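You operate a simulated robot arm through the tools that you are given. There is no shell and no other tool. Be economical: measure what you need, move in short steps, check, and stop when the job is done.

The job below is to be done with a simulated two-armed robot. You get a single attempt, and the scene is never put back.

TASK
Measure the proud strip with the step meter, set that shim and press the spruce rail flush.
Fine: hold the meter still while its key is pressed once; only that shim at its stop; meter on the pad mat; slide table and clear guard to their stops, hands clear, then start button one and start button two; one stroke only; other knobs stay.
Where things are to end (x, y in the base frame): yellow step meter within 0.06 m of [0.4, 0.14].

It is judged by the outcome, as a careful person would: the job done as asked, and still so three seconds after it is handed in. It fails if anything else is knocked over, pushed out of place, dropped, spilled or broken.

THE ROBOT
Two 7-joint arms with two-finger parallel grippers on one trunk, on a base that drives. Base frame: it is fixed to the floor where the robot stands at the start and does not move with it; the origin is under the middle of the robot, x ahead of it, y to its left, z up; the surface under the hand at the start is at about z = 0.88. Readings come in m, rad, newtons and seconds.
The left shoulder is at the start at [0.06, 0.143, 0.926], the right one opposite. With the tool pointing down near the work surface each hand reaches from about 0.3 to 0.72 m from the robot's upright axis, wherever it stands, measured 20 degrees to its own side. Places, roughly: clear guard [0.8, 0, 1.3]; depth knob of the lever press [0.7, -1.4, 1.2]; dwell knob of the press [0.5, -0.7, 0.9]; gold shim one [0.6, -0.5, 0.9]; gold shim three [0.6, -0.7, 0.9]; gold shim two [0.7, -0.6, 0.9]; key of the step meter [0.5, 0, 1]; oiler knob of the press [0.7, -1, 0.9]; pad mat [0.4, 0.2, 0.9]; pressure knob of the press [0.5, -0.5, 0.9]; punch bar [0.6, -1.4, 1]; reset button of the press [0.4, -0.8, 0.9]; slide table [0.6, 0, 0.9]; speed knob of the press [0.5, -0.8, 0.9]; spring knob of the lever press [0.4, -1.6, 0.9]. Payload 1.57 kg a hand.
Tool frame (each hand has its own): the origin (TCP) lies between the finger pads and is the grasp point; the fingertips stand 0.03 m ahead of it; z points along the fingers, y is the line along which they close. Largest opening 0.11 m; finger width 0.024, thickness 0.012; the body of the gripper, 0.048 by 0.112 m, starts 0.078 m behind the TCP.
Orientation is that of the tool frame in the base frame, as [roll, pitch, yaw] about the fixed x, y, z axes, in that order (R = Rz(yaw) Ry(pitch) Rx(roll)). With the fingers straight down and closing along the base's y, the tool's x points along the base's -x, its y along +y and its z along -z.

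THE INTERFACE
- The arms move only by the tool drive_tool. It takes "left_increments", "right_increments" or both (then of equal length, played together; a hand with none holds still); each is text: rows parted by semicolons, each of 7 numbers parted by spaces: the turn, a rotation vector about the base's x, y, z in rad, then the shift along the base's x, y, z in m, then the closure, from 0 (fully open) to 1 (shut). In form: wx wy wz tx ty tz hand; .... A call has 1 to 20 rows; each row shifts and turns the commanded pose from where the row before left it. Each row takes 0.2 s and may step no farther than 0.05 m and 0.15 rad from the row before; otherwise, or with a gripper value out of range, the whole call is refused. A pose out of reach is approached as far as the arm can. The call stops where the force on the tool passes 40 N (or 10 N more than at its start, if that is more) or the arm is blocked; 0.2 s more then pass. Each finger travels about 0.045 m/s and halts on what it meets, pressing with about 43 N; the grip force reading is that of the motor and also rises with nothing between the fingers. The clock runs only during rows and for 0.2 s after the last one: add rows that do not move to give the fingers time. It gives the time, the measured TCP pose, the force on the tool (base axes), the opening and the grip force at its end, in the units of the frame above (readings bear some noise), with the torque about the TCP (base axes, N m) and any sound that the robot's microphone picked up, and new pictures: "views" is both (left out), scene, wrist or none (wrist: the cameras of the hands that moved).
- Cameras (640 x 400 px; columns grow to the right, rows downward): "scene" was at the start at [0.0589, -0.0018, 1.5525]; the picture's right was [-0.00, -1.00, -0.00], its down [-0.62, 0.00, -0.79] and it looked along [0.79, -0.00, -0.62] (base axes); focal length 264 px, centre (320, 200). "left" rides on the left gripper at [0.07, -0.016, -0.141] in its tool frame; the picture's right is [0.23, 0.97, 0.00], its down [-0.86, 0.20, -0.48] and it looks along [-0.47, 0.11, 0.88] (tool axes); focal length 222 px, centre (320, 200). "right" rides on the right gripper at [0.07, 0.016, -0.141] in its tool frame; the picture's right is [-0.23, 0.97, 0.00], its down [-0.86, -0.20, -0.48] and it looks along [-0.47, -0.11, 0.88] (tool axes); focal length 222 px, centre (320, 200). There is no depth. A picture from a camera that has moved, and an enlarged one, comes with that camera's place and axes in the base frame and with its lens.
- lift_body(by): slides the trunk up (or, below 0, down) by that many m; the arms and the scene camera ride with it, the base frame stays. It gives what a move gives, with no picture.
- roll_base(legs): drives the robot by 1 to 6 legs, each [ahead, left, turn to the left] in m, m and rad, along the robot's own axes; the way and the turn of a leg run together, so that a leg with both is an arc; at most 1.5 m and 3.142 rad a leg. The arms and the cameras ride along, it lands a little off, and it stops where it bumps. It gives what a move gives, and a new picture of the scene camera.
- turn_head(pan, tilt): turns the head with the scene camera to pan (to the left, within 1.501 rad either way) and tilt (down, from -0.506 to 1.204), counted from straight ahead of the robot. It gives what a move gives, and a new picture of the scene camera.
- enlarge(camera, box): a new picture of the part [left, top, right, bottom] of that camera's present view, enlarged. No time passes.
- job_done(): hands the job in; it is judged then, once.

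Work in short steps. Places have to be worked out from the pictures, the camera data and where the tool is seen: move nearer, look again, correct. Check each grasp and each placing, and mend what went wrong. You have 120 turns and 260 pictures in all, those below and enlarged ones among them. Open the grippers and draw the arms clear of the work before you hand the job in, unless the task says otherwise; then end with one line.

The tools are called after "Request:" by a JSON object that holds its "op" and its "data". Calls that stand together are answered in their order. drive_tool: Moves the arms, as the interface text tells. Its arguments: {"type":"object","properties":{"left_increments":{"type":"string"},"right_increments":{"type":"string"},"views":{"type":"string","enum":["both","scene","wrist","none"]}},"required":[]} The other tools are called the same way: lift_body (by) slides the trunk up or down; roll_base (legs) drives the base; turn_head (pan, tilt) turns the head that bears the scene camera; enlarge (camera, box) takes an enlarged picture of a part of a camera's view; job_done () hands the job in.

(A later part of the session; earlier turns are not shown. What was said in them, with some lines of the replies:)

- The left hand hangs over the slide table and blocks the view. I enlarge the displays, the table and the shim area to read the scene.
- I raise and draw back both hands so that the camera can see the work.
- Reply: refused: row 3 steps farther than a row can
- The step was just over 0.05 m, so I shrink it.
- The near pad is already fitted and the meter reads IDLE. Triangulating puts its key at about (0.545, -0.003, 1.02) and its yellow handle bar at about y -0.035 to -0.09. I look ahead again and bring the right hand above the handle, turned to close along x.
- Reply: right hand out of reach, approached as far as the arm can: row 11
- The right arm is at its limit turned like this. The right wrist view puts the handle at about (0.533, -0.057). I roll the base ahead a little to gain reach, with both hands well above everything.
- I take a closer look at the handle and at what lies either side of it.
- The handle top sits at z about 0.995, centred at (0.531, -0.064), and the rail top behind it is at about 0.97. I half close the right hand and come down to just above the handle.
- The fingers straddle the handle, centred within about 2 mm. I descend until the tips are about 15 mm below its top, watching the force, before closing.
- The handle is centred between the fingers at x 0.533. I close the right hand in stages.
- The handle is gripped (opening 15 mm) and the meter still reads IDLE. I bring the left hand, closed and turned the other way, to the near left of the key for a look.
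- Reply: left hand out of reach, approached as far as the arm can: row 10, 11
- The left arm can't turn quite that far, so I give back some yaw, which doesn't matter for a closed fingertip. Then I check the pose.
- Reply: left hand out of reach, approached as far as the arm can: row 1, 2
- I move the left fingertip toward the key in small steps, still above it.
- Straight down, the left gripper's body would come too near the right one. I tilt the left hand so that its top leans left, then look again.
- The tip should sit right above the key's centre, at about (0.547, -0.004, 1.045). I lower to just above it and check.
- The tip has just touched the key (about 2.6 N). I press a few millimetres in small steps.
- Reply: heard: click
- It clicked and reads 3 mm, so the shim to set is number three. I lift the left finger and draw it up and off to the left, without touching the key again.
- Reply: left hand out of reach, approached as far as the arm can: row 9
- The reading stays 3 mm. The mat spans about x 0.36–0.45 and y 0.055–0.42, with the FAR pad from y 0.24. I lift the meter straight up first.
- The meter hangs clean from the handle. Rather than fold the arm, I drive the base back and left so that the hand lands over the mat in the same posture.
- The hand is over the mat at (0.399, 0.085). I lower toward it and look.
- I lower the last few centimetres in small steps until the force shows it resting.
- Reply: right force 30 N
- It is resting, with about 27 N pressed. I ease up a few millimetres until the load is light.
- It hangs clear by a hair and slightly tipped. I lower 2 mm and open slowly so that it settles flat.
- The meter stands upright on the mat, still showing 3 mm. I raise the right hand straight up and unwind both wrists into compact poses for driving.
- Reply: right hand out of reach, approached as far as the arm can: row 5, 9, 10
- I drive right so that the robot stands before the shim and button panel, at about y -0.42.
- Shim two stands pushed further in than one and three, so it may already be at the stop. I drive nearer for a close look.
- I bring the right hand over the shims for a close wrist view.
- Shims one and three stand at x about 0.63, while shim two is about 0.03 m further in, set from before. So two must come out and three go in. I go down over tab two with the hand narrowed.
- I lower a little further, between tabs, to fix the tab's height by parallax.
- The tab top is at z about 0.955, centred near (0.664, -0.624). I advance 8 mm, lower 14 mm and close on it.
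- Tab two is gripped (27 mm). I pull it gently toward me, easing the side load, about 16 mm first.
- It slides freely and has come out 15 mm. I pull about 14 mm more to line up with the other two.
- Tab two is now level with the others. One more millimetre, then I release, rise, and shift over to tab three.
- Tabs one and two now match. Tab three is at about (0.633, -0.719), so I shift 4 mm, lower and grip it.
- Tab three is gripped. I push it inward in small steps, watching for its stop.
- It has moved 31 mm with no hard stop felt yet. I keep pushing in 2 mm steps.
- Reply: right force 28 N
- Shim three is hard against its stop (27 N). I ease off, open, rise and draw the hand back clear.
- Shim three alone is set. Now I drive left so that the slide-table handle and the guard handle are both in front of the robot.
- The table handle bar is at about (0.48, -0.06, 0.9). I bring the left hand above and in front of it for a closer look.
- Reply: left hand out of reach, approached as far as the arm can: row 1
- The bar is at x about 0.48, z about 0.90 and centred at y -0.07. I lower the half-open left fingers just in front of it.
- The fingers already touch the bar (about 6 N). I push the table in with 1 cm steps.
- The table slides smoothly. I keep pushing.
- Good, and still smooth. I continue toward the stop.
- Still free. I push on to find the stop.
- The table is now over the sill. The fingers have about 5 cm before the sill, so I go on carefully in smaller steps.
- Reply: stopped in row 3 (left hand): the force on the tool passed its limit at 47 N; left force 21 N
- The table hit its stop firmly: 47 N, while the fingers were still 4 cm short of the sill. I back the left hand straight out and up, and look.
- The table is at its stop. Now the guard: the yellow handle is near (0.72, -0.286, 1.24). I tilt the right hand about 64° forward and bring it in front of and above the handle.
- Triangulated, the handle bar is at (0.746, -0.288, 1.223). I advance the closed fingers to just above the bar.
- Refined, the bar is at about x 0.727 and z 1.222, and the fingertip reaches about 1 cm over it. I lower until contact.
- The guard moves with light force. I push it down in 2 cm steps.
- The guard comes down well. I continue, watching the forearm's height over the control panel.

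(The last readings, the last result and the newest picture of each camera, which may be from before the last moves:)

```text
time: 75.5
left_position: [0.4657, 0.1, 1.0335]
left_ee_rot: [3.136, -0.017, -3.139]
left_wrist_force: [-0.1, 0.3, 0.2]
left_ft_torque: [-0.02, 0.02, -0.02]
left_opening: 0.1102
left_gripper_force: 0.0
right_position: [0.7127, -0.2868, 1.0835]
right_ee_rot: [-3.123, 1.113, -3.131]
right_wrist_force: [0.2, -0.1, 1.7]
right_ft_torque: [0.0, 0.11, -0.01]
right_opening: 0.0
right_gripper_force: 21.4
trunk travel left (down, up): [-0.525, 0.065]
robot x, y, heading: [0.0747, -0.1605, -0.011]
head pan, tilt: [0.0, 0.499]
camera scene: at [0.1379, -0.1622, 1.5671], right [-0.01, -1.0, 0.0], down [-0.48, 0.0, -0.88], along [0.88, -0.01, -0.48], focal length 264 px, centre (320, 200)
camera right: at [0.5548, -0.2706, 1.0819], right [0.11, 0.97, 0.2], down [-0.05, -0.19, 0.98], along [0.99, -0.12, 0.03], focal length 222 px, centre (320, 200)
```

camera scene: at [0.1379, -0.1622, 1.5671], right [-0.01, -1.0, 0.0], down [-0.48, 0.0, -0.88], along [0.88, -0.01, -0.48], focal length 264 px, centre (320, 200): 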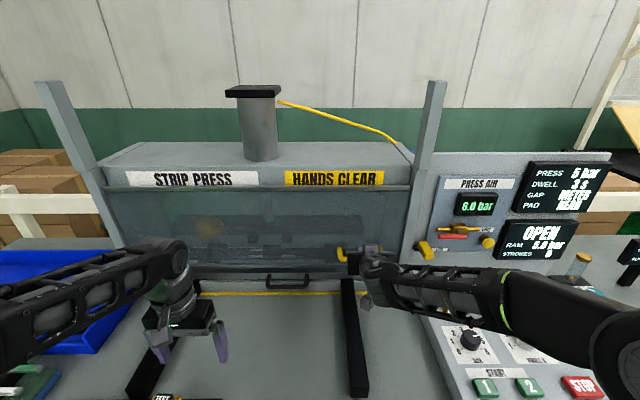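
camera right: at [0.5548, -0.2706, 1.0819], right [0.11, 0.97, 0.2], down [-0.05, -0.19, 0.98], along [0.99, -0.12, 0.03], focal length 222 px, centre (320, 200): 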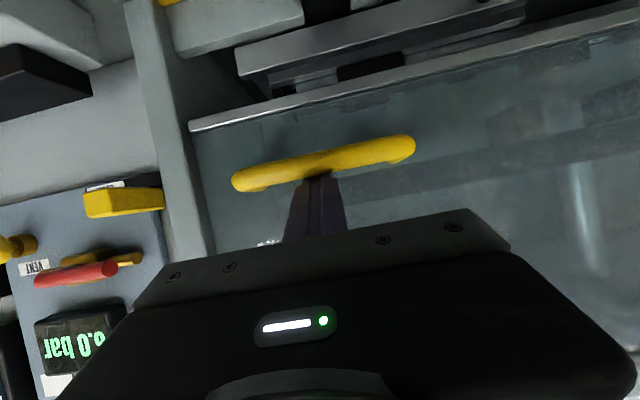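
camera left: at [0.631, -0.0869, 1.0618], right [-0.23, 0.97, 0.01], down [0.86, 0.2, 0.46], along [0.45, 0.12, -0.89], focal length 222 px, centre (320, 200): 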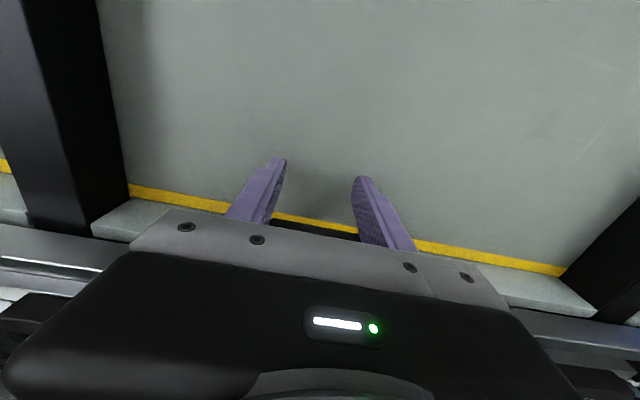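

About 5 cm remain, and the forearm still clears the panel by roughly 7 cm. I go on in 1 cm steps.

Request:
{"op": "drive_tool", "data": {"right_increments": "0 0 0 0 0 -0.01 1;0 0 0 0 0 -0.01 1;0 0 0 0 0 -0.01 1;0 0 0 0 0 0 1", "views": "both"}}

Request:
{"op": "enlarge", "data": {"camera": "scene", "box": [300, 220, 600, 400]}}

```text
time: 76.5
left_position: [0.4654, 0.0989, 1.0337]
left_ee_rot: [3.136, -0.019, -3.139]
left_wrist_force: [0.0, 0.6, 0.3]
left_ft_torque: [-0.03, -0.02, -0.01]
left_opening: 0.11
left_gripper_force: 0.0
right_position: [0.7129, -0.2876, 1.0539]
right_ee_rot: [-3.123, 1.114, -3.13]
right_wrist_force: [-0.3, 0.2, -0.1]
right_ft_torque: [0.01, 0.03, 0.04]
right_opening: 0.0001
right_gripper_force: 21.3
trunk travel left (down, up): [-0.525, 0.065]
robot x, y, heading: [0.0719, -0.162, -0.008]
head pan, tilt: [0.0, 0.499]
camera scene: at [0.1377, -0.1623, 1.5671], right [-0.01, -1.0, 0.0], down [-0.48, 0.0, -0.88], along [0.88, -0.01, -0.48], focal length 264 px, centre (320, 200)
camera right: at [0.5551, -0.2712, 1.0513], right [0.11, 0.97, 0.2], down [-0.05, -0.19, 0.98], along [0.99, -0.12, 0.03], focal length 222 px, centre (320, 200)
```

scene: 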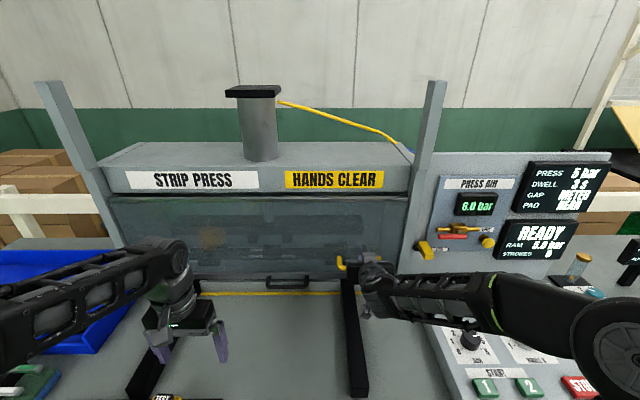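
right: 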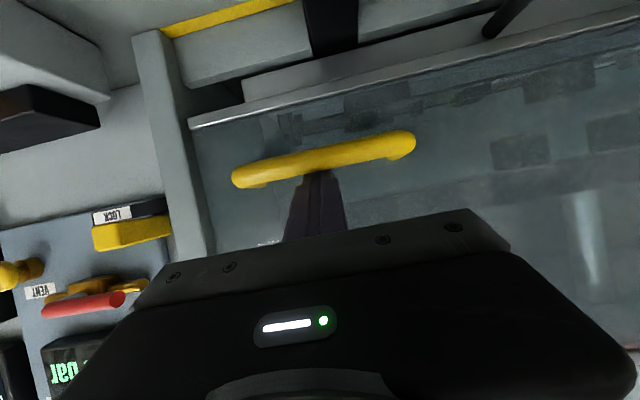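

```text
2.13 times, centred on (450, 310) of scene
camera zoom: at [0.1377, -0.1623, 1.5671], right [-0.01, -1.0, 0.0], down [-0.48, 0.0, -0.88], along [0.88, -0.01, -0.48], focal length 563 px, centre (43, -35)
```

zoom: 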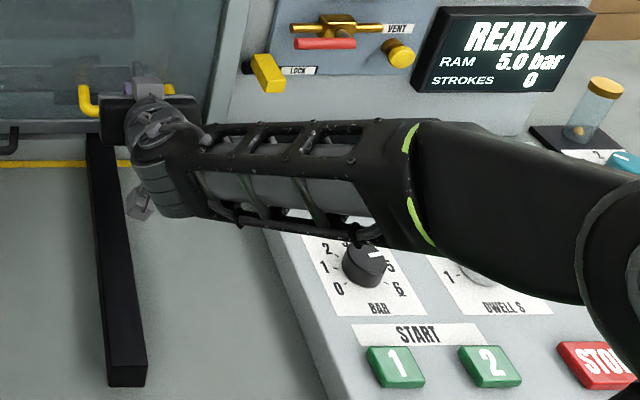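

The display now says READY. I press the guard down the last bit to feel its stop.

Request:
{"op": "drive_tool", "data": {"right_increments": "0 0 0 0 0 -0.005 1;0 0 0 0 0 -0.005 1;0 0 0 0 0 -0.005 1;0 0 0 0 0 -0.005 1;0 0 0 0 0 0 1", "views": "none"}}

Request:
{"op": "enlarge", "data": {"camera": "scene", "box": [300, 220, 600, 400]}}

```text
time: 77.4
left_position: [0.4649, 0.0983, 1.0331]
left_ee_rot: [3.136, -0.016, -3.14]
left_wrist_force: [0.3, -0.2, -0.1]
left_ft_torque: [0.01, 0.04, -0.03]
left_opening: 0.1101
left_gripper_force: 0.0
right_position: [0.7165, -0.2867, 1.0478]
right_ee_rot: [-3.119, 1.137, -3.131]
right_wrist_force: [0.6, 1.1, 8.0]
right_ft_torque: [0.03, 0.04, 0.01]
right_opening: 0.0
right_gripper_force: 21.6
trunk travel left (down, up): [-0.525, 0.065]
robot x, y, heading: [0.0765, -0.1572, -0.009]
head pan, tilt: [0.0, 0.499]
stopped in row 4 (right hand): the force on the tool passed its limit at 43 N (the readings are from after the stop); the commanded pose is now the measured one
```

```text
2.13 times, centred on (450, 310) of scene
camera zoom: at [0.138, -0.1624, 1.5668], right [-0.01, -1.0, 0.0], down [-0.48, 0.0, -0.88], along [0.88, -0.01, -0.48], focal length 563 px, centre (43, -35)
```

zoom: 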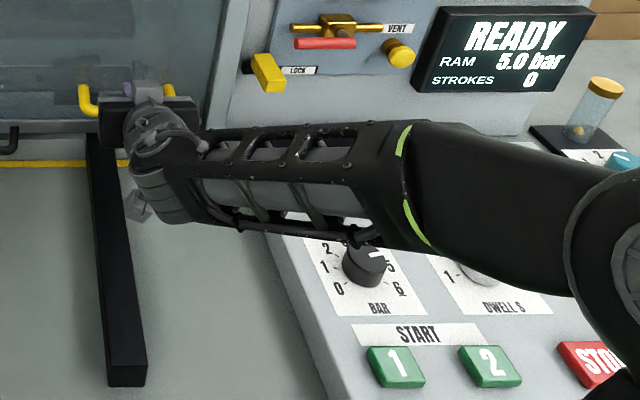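

The guard is hard on its stop and READY shows. I lift the fingers off the bar, back out and raise, away from the panel buttons.

Request:
{"op": "drive_tool", "data": {"right_increments": "0 0 0 0 0 0.015 1;0 0 0 -0.02 0 0.03 1;0 0 0 -0.03 0 0.035 1;0 0 0 -0.03 0 0.03 1;0 0 0 -0.03 0 0.03 1;0 0.1 0 -0.03 0 0.02 1;0 0.14 0 -0.03 0 0 1;0 0.14 0 -0.03 0 0 1;0 0.14 0 -0.03 0 0 1;0 0.14 0 -0.02 0 0 1;0 0.14 0 0 0 0 1;0 0.14 0 0 0 0 1;0 0.14 0 0 0 0 1;0 0.05 0 0 0 0 1", "views": "scene"}}

```text
time: 80.4
left_position: [0.4654, 0.0988, 1.0331]
left_ee_rot: [3.136, -0.016, -3.139]
left_wrist_force: [-0.5, -1.0, -0.6]
left_ft_torque: [0.0, 0.02, 0.02]
left_opening: 0.1099
left_gripper_force: 0.1
right_position: [0.4692, -0.2903, 1.2072]
right_ee_rot: [3.087, 0.276, 3.131]
right_wrist_force: [0.6, 0.2, 0.1]
right_ft_torque: [0.0, 0.04, 0.01]
right_opening: 0.0002
right_gripper_force: 21.5
right hand out of reach, approached as far as the arm can: row 12, 13, 14
trunk travel left (down, up): [-0.525, 0.065]
robot x, y, heading: [0.0706, -0.1616, -0.011]
head pan, tilt: [0.0, 0.499]
camera scene: at [0.1379, -0.1625, 1.5672], right [-0.01, -1.0, 0.0], down [-0.48, 0.0, -0.88], along [0.88, -0.01, -0.48], focal length 264 px, centre (320, 200)
```

scene: 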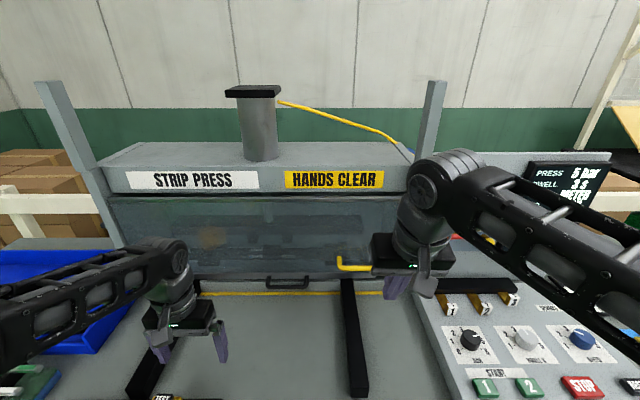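

The guard stays closed. Now I drive right until both start buttons lie in front of the robot, one for each hand.

Request:
{"op": "roll_base", "data": {"legs": [[-0.02, -0.41, 0]]}}

Request:
{"op": "turn_head", "data": {"pan": 0.0, "tilt": 0.8}}

Request:
{"op": "enlarge", "data": {"camera": "scene", "box": [200, 100, 440, 260]}}

```text
time: 82.9
left_position: [0.443, -0.3073, 1.0342]
left_ee_rot: [3.135, -0.017, 3.141]
left_wrist_force: [0.0, 0.2, -0.6]
left_ft_torque: [0.01, 0.03, 0.0]
left_opening: 0.1098
left_gripper_force: 0.1
right_position: [0.4438, -0.6973, 1.2082]
right_ee_rot: [3.09, 0.275, 3.131]
right_wrist_force: [0.5, 0.7, 0.4]
right_ft_torque: [-0.01, 0.0, 0.01]
right_opening: 0.0
right_gripper_force: 21.2
trunk travel left (down, up): [-0.525, 0.065]
robot x, y, heading: [0.0499, -0.5649, -0.012]
head pan, tilt: [0.0, 0.499]
camera scene: at [0.1141, -0.5685, 1.5672], right [-0.01, -1.0, 0.0], down [-0.48, 0.01, -0.88], along [0.88, -0.01, -0.48], focal length 264 px, centre (320, 200)
```

scene: 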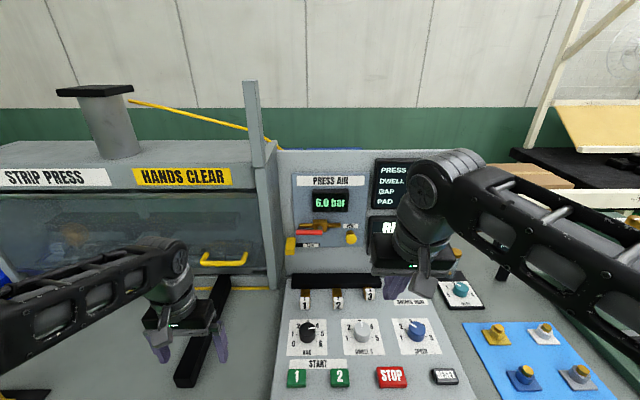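

```text
time: 83.7
left_position: [0.4413, -0.3082, 1.0337]
left_ee_rot: [3.136, -0.017, 3.141]
left_wrist_force: [-0.1, 0.4, -0.9]
left_ft_torque: [-0.03, -0.01, 0.03]
left_opening: 0.1101
left_gripper_force: 0.1
right_position: [0.4447, -0.6974, 1.2088]
right_ee_rot: [3.087, 0.276, 3.13]
right_wrist_force: [0.3, -0.2, 0.7]
right_ft_torque: [0.0, -0.02, 0.02]
right_opening: 0.0002
right_gripper_force: 21.4
trunk travel left (down, up): [-0.525, 0.065]
robot x, y, heading: [0.0514, -0.566, -0.011]
head pan, tilt: [0.0, 0.799]
camera scene: at [0.1039, -0.5675, 1.5413], right [-0.01, -1.0, 0.0], down [-0.72, 0.01, -0.7], along [0.7, -0.01, -0.72], focal length 264 px, centre (320, 200)
```

scene: 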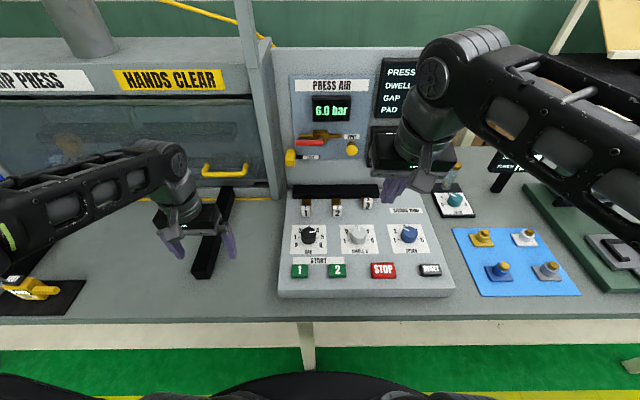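

```text
2.50 times, centred on (320, 180) of scene
camera zoom: at [0.1039, -0.5675, 1.5413], right [-0.01, -1.0, 0.0], down [-0.72, 0.01, -0.7], along [0.7, -0.01, -0.72], focal length 660 px, centre (320, 250)
```

zoom: 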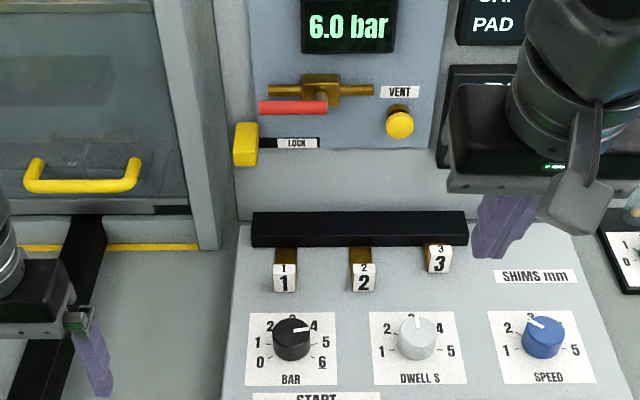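

Start button one is at about (0.451, -0.521) and button two at (0.450, -0.617). I bring closed hands above each, leaning them apart.

Request:
{"op": "drive_tool", "data": {"left_increments": "-0.05 0 0 0.002 -0.034 0 1;-0.05 0 0 0.002 -0.034 0 1;-0.05 0 0 0.002 -0.034 0 1;-0.05 0 0 0.002 -0.034 0 1;-0.05 0 0 0.002 -0.034 -0.01 1;-0.05 0 0 0 -0.034 -0.014 1;0 0 0 0 0 0 1", "right_increments": "0.05 0.045 0 0.001 0.012 -0.033 1;0.05 0.045 0 0.001 0.012 -0.033 1;0.05 0.045 0 0.001 0.012 -0.033 1;0.05 0.045 0 0.001 0.012 -0.033 1;0.05 0.045 0 0.001 0.012 -0.033 1;0.05 0.045 0 0 0.012 -0.033 1;0 0 0 0 0 0 1", "views": "both"}}

Request:
{"op": "enlarge", "data": {"camera": "scene", "box": [250, 200, 410, 310]}}

```text
time: 85.3
left_position: [0.4507, -0.5115, 1.0096]
left_ee_rot: [-2.846, -0.017, 3.136]
left_wrist_force: [-0.6, 0.3, 0.3]
left_ft_torque: [-0.01, 0.01, -0.01]
left_opening: 0.0
left_gripper_force: 17.6
right_position: [0.4476, -0.6239, 1.0102]
right_ee_rot: [2.794, -0.007, 3.091]
right_wrist_force: [-0.1, -0.3, 0.6]
right_ft_torque: [-0.03, 0.0, -0.01]
right_opening: 0.0002
right_gripper_force: 21.3
trunk travel left (down, up): [-0.525, 0.065]
robot x, y, heading: [0.0497, -0.5631, -0.011]
head pan, tilt: [0.0, 0.799]
camera scene: at [0.1033, -0.5672, 1.5413], right [-0.01, -1.0, 0.0], down [-0.72, 0.01, -0.7], along [0.7, -0.01, -0.72], focal length 264 px, centre (320, 200)
camera right: at [0.3769, -0.6544, 1.1479], right [0.28, 0.9, 0.33], down [0.84, -0.39, 0.38], along [0.47, 0.17, -0.87], focal length 222 px, centre (320, 200)
camera left: at [0.3838, -0.4844, 1.1483], right [-0.23, 0.93, -0.28], down [0.86, 0.33, 0.39], along [0.45, -0.15, -0.88], focal length 222 px, centre (320, 200)
```

scene: 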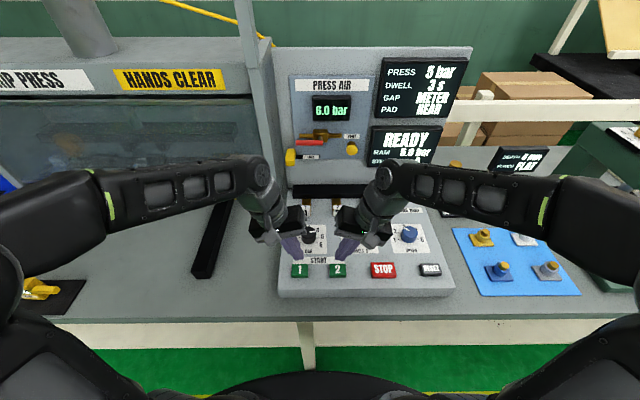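
right: 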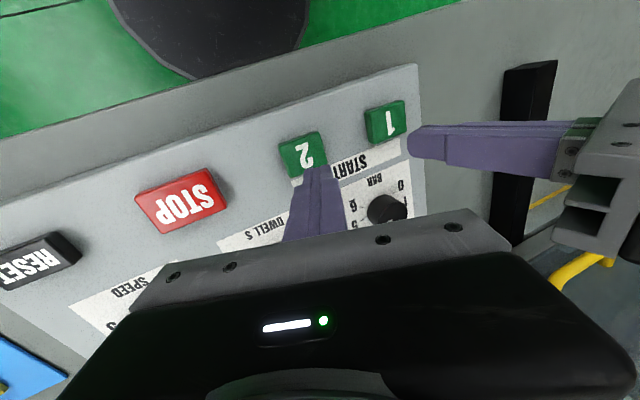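
left: 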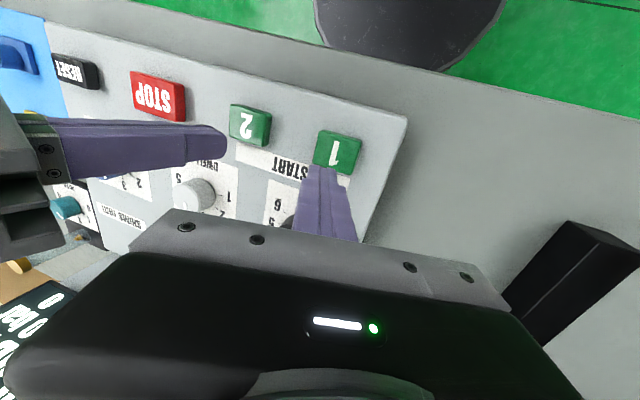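

```text
3.64 times, centred on (330, 255) of scene
camera zoom: at [0.1033, -0.5672, 1.5413], right [-0.01, -1.0, 0.0], down [-0.72, 0.01, -0.7], along [0.7, -0.01, -0.72], focal length 960 px, centre (284, 0)
```

zoom: 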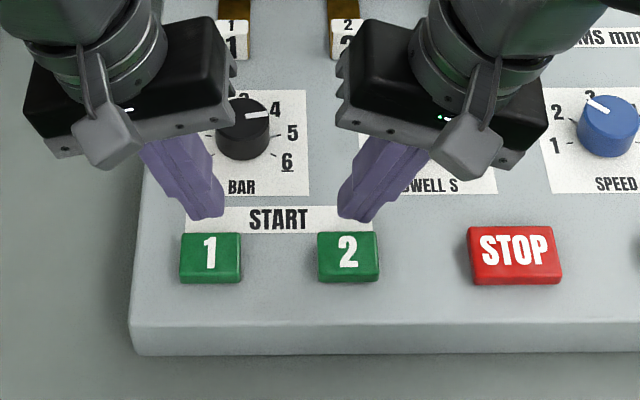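

Straight down from here both tips land on their buttons, with a small shift toward me. I lower both to hover just above, no contact.

Request:
{"op": "drive_tool", "data": {"left_increments": "0 0 0 -0.005 0 -0.01 1;0 0 0 0 0 -0.014 1;0 0 0 0 0 0 1", "right_increments": "0 0 0 -0.004 -0.001 -0.01 1;0 0 0 0 0 -0.014 1;0 0 0 0 0 0 1", "views": "none"}}

Request:
{"op": "enlarge", "data": {"camera": "scene", "box": [270, 230, 370, 300]}}

Request:
{"op": "enlarge", "data": {"camera": "left", "box": [220, 90, 440, 240]}}

Request:
{"op": "enlarge", "data": {"camera": "right", "box": [220, 90, 440, 240]}}

```text
time: 86.1
left_position: [0.4471, -0.5111, 0.9862]
left_ee_rot: [-2.848, -0.018, 3.137]
left_wrist_force: [-0.7, -0.3, 0.0]
left_ft_torque: [-0.05, 0.01, 0.01]
left_opening: 0.0
left_gripper_force: 21.1
right_position: [0.4444, -0.6267, 0.9858]
right_ee_rot: [2.795, -0.006, 3.091]
right_wrist_force: [0.2, -1.1, -0.5]
right_ft_torque: [-0.01, 0.02, 0.0]
right_opening: 0.0003
right_gripper_force: 21.8
trunk travel left (down, up): [-0.525, 0.065]
robot x, y, heading: [0.0498, -0.5636, -0.013]
head pan, tilt: [0.0, 0.799]
```

```text
5.71 times, centred on (320, 265) of scene
camera zoom: at [0.1035, -0.5674, 1.5412], right [-0.01, -1.0, 0.0], down [-0.72, 0.01, -0.7], along [0.7, -0.01, -0.72], focal length 1508 px, centre (320, -171)
```

zoom: 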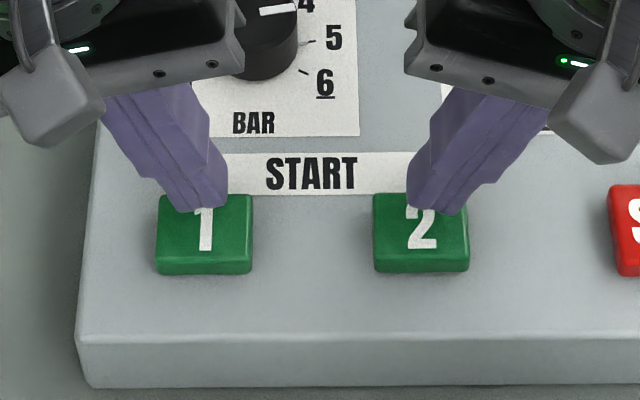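

```text
2.67 times, centred on (330, 165) of left
camera zoom: at [0.3803, -0.4842, 1.1246], right [-0.23, 0.93, -0.28], down [0.86, 0.33, 0.39], along [0.45, -0.15, -0.88], focal length 592 px, centre (293, 293)
```

zoom: 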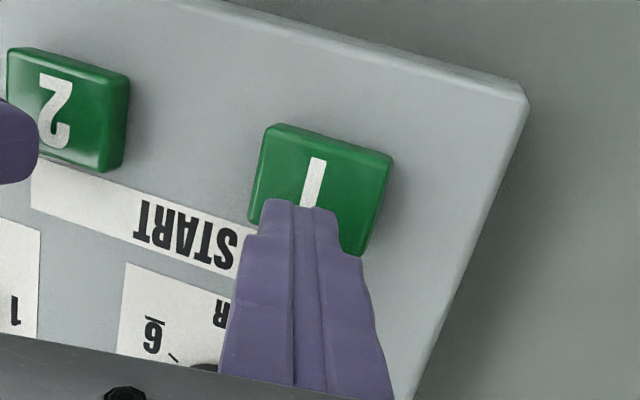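

```text
2.67 times, centred on (330, 165) of right
camera zoom: at [0.3736, -0.6563, 1.1241], right [0.28, 0.9, 0.33], down [0.84, -0.39, 0.38], along [0.47, 0.17, -0.87], focal length 592 px, centre (293, 293)
```

zoom: 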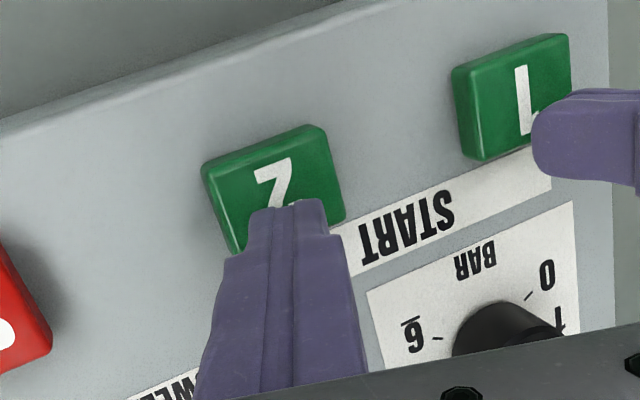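

Both hover over their buttons. I shift a few millimetres nearer to the centres and lower a bit more, checking the forces for first touch.

Request:
{"op": "drive_tool", "data": {"left_increments": "0 0 0 -0.008 0 -0.003 1;0 0 0 0 0 -0.005 1;0 0 0 0 0 0 1", "right_increments": "0 0 0 -0.007 0.004 -0.003 1;0 0 0 0 0 -0.005 1;0 0 0 0 0 0 1", "views": "none"}}

Request:
{"op": "enlarge", "data": {"camera": "scene", "box": [270, 230, 370, 300]}}

Request:
{"op": "enlarge", "data": {"camera": "right", "box": [220, 90, 440, 240]}}

```text
time: 86.9
left_position: [0.439, -0.5102, 0.9778]
left_ee_rot: [-2.849, -0.017, 3.136]
left_wrist_force: [-0.2, 0.3, 1.4]
left_ft_torque: [-0.01, 0.0, -0.01]
left_opening: 0.0
left_gripper_force: 21.3
right_position: [0.4372, -0.6215, 0.979]
right_ee_rot: [2.795, -0.008, 3.092]
right_wrist_force: [-0.9, 0.0, 0.6]
right_ft_torque: [0.02, -0.02, -0.02]
right_opening: 0.0002
right_gripper_force: 21.3
trunk travel left (down, up): [-0.525, 0.065]
robot x, y, heading: [0.051, -0.5663, -0.011]
head pan, tilt: [0.0, 0.799]
```

```text
5.71 times, centred on (320, 265) of scene
camera zoom: at [0.1037, -0.5674, 1.5412], right [-0.01, -1.0, 0.0], down [-0.72, 0.01, -0.7], along [0.7, -0.01, -0.72], focal length 1508 px, centre (320, -171)
```

zoom: 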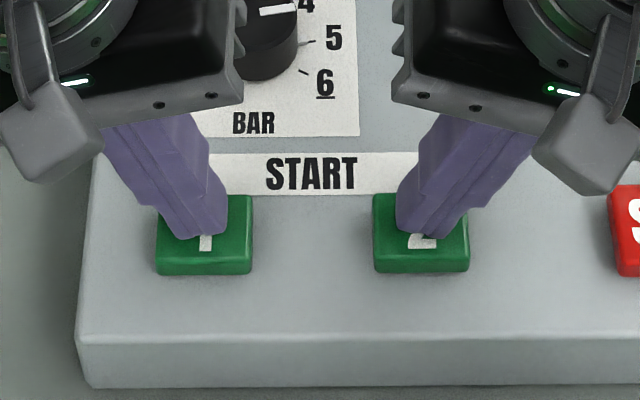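

```text
2.67 times, centred on (330, 165) of right
camera zoom: at [0.3673, -0.6517, 1.116], right [0.28, 0.9, 0.33], down [0.84, -0.39, 0.38], along [0.47, 0.17, -0.87], focal length 592 px, centre (293, 293)
```

zoom: 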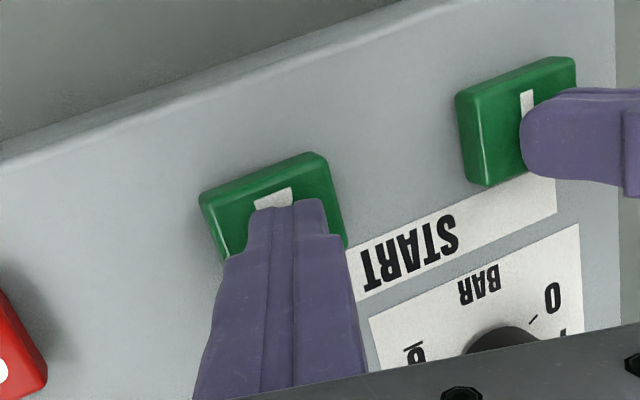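

Both tips are a few millimetres above the button faces. I press one, then two right after it, in small steps while holding one.

Request:
{"op": "drive_tool", "data": {"left_increments": "0 0 0 0 0 -0.004 1;0 0 0 0 0 -0.003 1;0 0 0 0 0 -0.003 1;0 0 0 0 0 -0.002 1;0 0 0 0 0 0 1", "right_increments": "0 0 0 0 0 -0.002 1;0 0 0 0 0 -0.003 1;0 0 0 0 0 -0.003 1;0 0 0 0 0 -0.003 1;0 0 0 0 0 0 1", "views": "none"}}

Request:
{"op": "enlarge", "data": {"camera": "scene", "box": [270, 40, 470, 300]}}

```text
time: 88.1
left_position: [0.4393, -0.5117, 0.9668]
left_ee_rot: [-2.846, -0.012, 3.138]
left_wrist_force: [1.4, 5.2, 26.4]
left_ft_torque: [0.22, -0.07, 0.01]
left_opening: 0.0
left_gripper_force: 21.6
right_position: [0.4374, -0.6199, 0.969]
right_ee_rot: [2.794, -0.002, 3.089]
right_wrist_force: [1.9, -1.8, 16.0]
right_ft_torque: [-0.06, -0.05, 0.0]
right_opening: 0.0002
right_gripper_force: 21.6
trunk travel left (down, up): [-0.525, 0.065]
robot x, y, heading: [0.0505, -0.5649, -0.017]
head pan, tilt: [0.0, 0.799]
heard: click, click
```

```text
1.54 times, centred on (370, 170) of scene
camera zoom: at [0.1016, -0.5671, 1.5417], right [-0.01, -1.0, 0.0], down [-0.72, 0.01, -0.7], along [0.7, -0.01, -0.72], focal length 406 px, centre (243, 246)
```

zoom: 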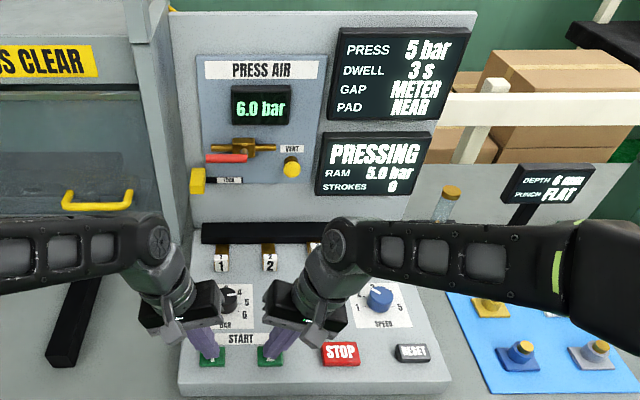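

Two clicks, and the press says PRESSING. I hold both still through the dwell and watch.

Request:
{"op": "drive_tool", "data": {"left_increments": "0 0 0 0 0 0 1;0 0 0 0 0 0 1;0 0 0 0 0 0 1;0 0 0 0 0 0 1;0 0 0 0 0 0 1;0 0 0 0 0 0 1;0 0 0 0 0 0 1;0 0 0 0 0 0 1;0 0 0 0 0 0 1;0 0 0 0 0 0 1;0 0 0 0 0 0 1;0 0 0 0 0 0 1;0 0 0 0 0 0 1;0 0 0 0 0 0 1;0 0 0 0 0 0 1", "views": "none"}}

Request:
{"op": "enlarge", "data": {"camera": "scene", "box": [270, 40, 470, 300]}}

```text
time: 91.3
left_position: [0.4387, -0.5118, 0.9673]
left_ee_rot: [-2.848, -0.014, 3.137]
left_wrist_force: [1.5, -0.1, 31.6]
left_ft_torque: [0.08, -0.05, 0.03]
left_opening: 0.0001
left_gripper_force: 21.8
right_position: [0.437, -0.621, 0.969]
right_ee_rot: [2.796, -0.004, 3.091]
right_wrist_force: [-0.4, -1.8, 22.2]
right_ft_torque: [-0.02, 0.01, 0.02]
right_opening: 0.0001
right_gripper_force: 21.4
trunk travel left (down, up): [-0.525, 0.065]
robot x, y, heading: [0.0491, -0.5645, -0.008]
head pan, tilt: [0.0, 0.799]
```

```text
1.54 times, centred on (370, 170) of scene
camera zoom: at [0.1007, -0.5675, 1.5414], right [-0.01, -1.0, 0.0], down [-0.72, 0.01, -0.7], along [0.7, -0.01, -0.72], focal length 406 px, centre (243, 246)
```

zoom: 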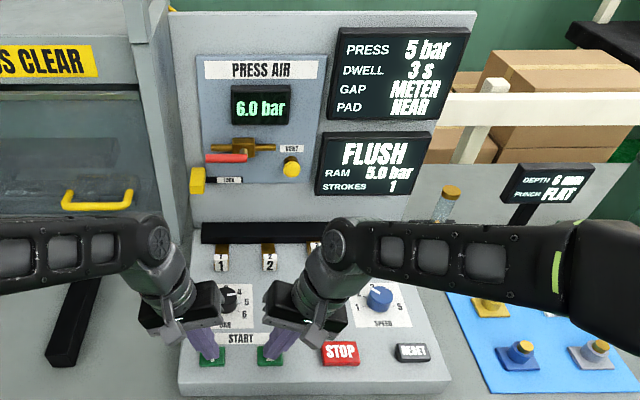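

It shows FLUSH, STROKES 1. I lift both hands straight off together, back them away and open the grippers.

Request:
{"op": "drive_tool", "data": {"left_increments": "0 0 0 0 0 0.02 1;0 0 0 0 0 0.04 1;0 0 0 0 0 0.04 1;0.1 0 0 -0.03 0.03 0.02 1;0.1 0 0 -0.03 0.03 0 1;0.1 0 0 -0.03 0.03 0 1;0 0 0 -0.03 0.03 0 0.5;0 0 0 0 0 0 0;0 0 0 0 0 0 0;0 0 0 0 0 0 0", "right_increments": "0 0 0 0 0 0.02 1;0 0 0 0 0 0.04 1;0 0 0 0 0 0.04 1;-0.1 0 0 -0.03 -0.02 0.02 1;-0.1 0 0 -0.03 -0.02 0 1;-0.1 0 0 -0.03 -0.02 0 1;0 0 0 -0.03 0 0 0.5;0 0 0 0 0 0 0;0 0 0 0 0 0 0;0 0 0 0 0 0 0", "views": "scene"}}

Request:
{"op": "enlarge", "data": {"camera": "scene", "box": [270, 40, 470, 300]}}

Request:
{"op": "turn_head", "data": {"pan": 0.6, "tilt": 0.7}}

```text
time: 93.5
left_position: [0.3176, -0.3914, 1.0849]
left_ee_rot: [3.135, -0.016, 3.141]
left_wrist_force: [0.0, 0.1, 0.3]
left_ft_torque: [0.01, 0.01, 0.01]
left_opening: 0.0839
left_gripper_force: 0.0
right_position: [0.3198, -0.6804, 1.0857]
right_ee_rot: [3.093, 0.01, 3.09]
right_wrist_force: [-0.3, 0.2, 0.4]
right_ft_torque: [0.01, 0.01, 0.01]
right_opening: 0.0841
right_gripper_force: 0.0
trunk travel left (down, up): [-0.525, 0.065]
robot x, y, heading: [0.049, -0.5651, -0.012]
head pan, tilt: [0.0, 0.799]
camera scene: at [0.1041, -0.5673, 1.5412], right [-0.01, -1.0, 0.0], down [-0.72, 0.01, -0.7], along [0.7, -0.01, -0.72], focal length 264 px, centre (320, 200)
```

scene: 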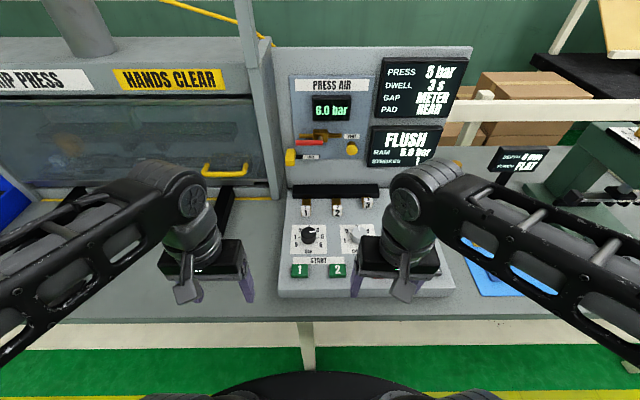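

```text
1.54 times, centred on (370, 170) of scene
camera zoom: at [0.1041, -0.5673, 1.5412], right [-0.01, -1.0, 0.0], down [-0.72, 0.01, -0.7], along [0.7, -0.01, -0.72], focal length 406 px, centre (243, 246)
```

zoom: 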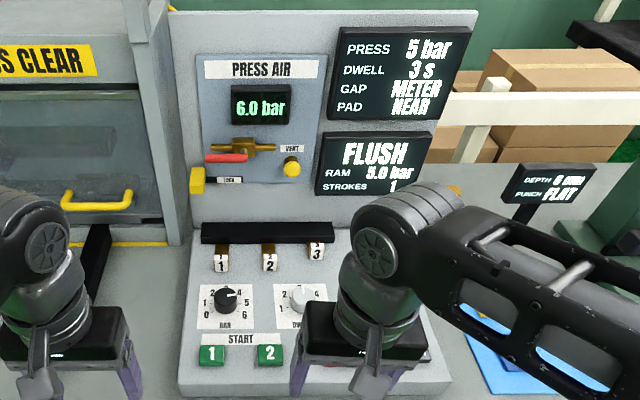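

```text
time: 94.5
left_position: [0.3177, -0.3908, 1.0837]
left_ee_rot: [3.134, -0.018, 3.141]
left_wrist_force: [-0.7, -0.1, 0.4]
left_ft_torque: [-0.01, -0.05, 0.01]
left_opening: 0.1102
left_gripper_force: 0.0
right_position: [0.3196, -0.6793, 1.0862]
right_ee_rot: [3.095, 0.009, 3.091]
right_wrist_force: [1.3, -0.5, 0.3]
right_ft_torque: [0.03, 0.02, -0.01]
right_opening: 0.11
right_gripper_force: 0.1
trunk travel left (down, up): [-0.525, 0.065]
robot x, y, heading: [0.0487, -0.5633, -0.013]
head pan, tilt: [0.6, 0.7]
camera scene: at [0.0937, -0.5194, 1.5495], right [0.56, -0.83, 0.0], down [-0.54, -0.36, -0.76], along [0.64, 0.43, -0.64], focal length 264 px, centre (320, 200)
```

scene: 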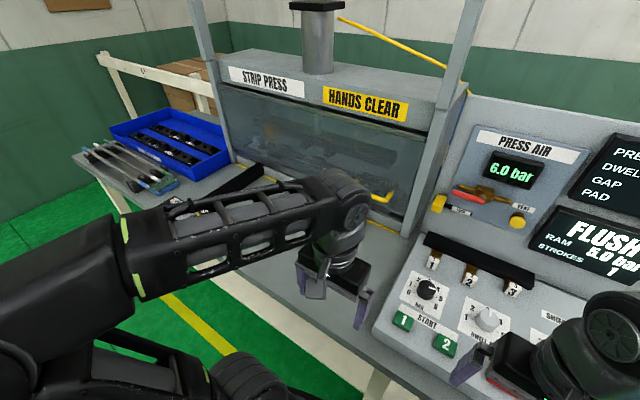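

The press shows FLUSH with one stroke. Shim three alone is at its stop, the guard and table are closed, and the meter stands on the mat at about (0.41, 0.14). The hands are open and clear, so I hand the job in.

Request:
{"op": "job_done", "data": {}}

```text
The job is handed in.
```

The job is done and handed in: the meter read 3 mm, shim three alone is at its stop, and the press ran one stroke and shows FLUSH. Shim two was already pushed in when I started, so I pulled it back level with shim one. The meter stands on the pad mat at about (0.41, 0.14), and both hands are open and clear.
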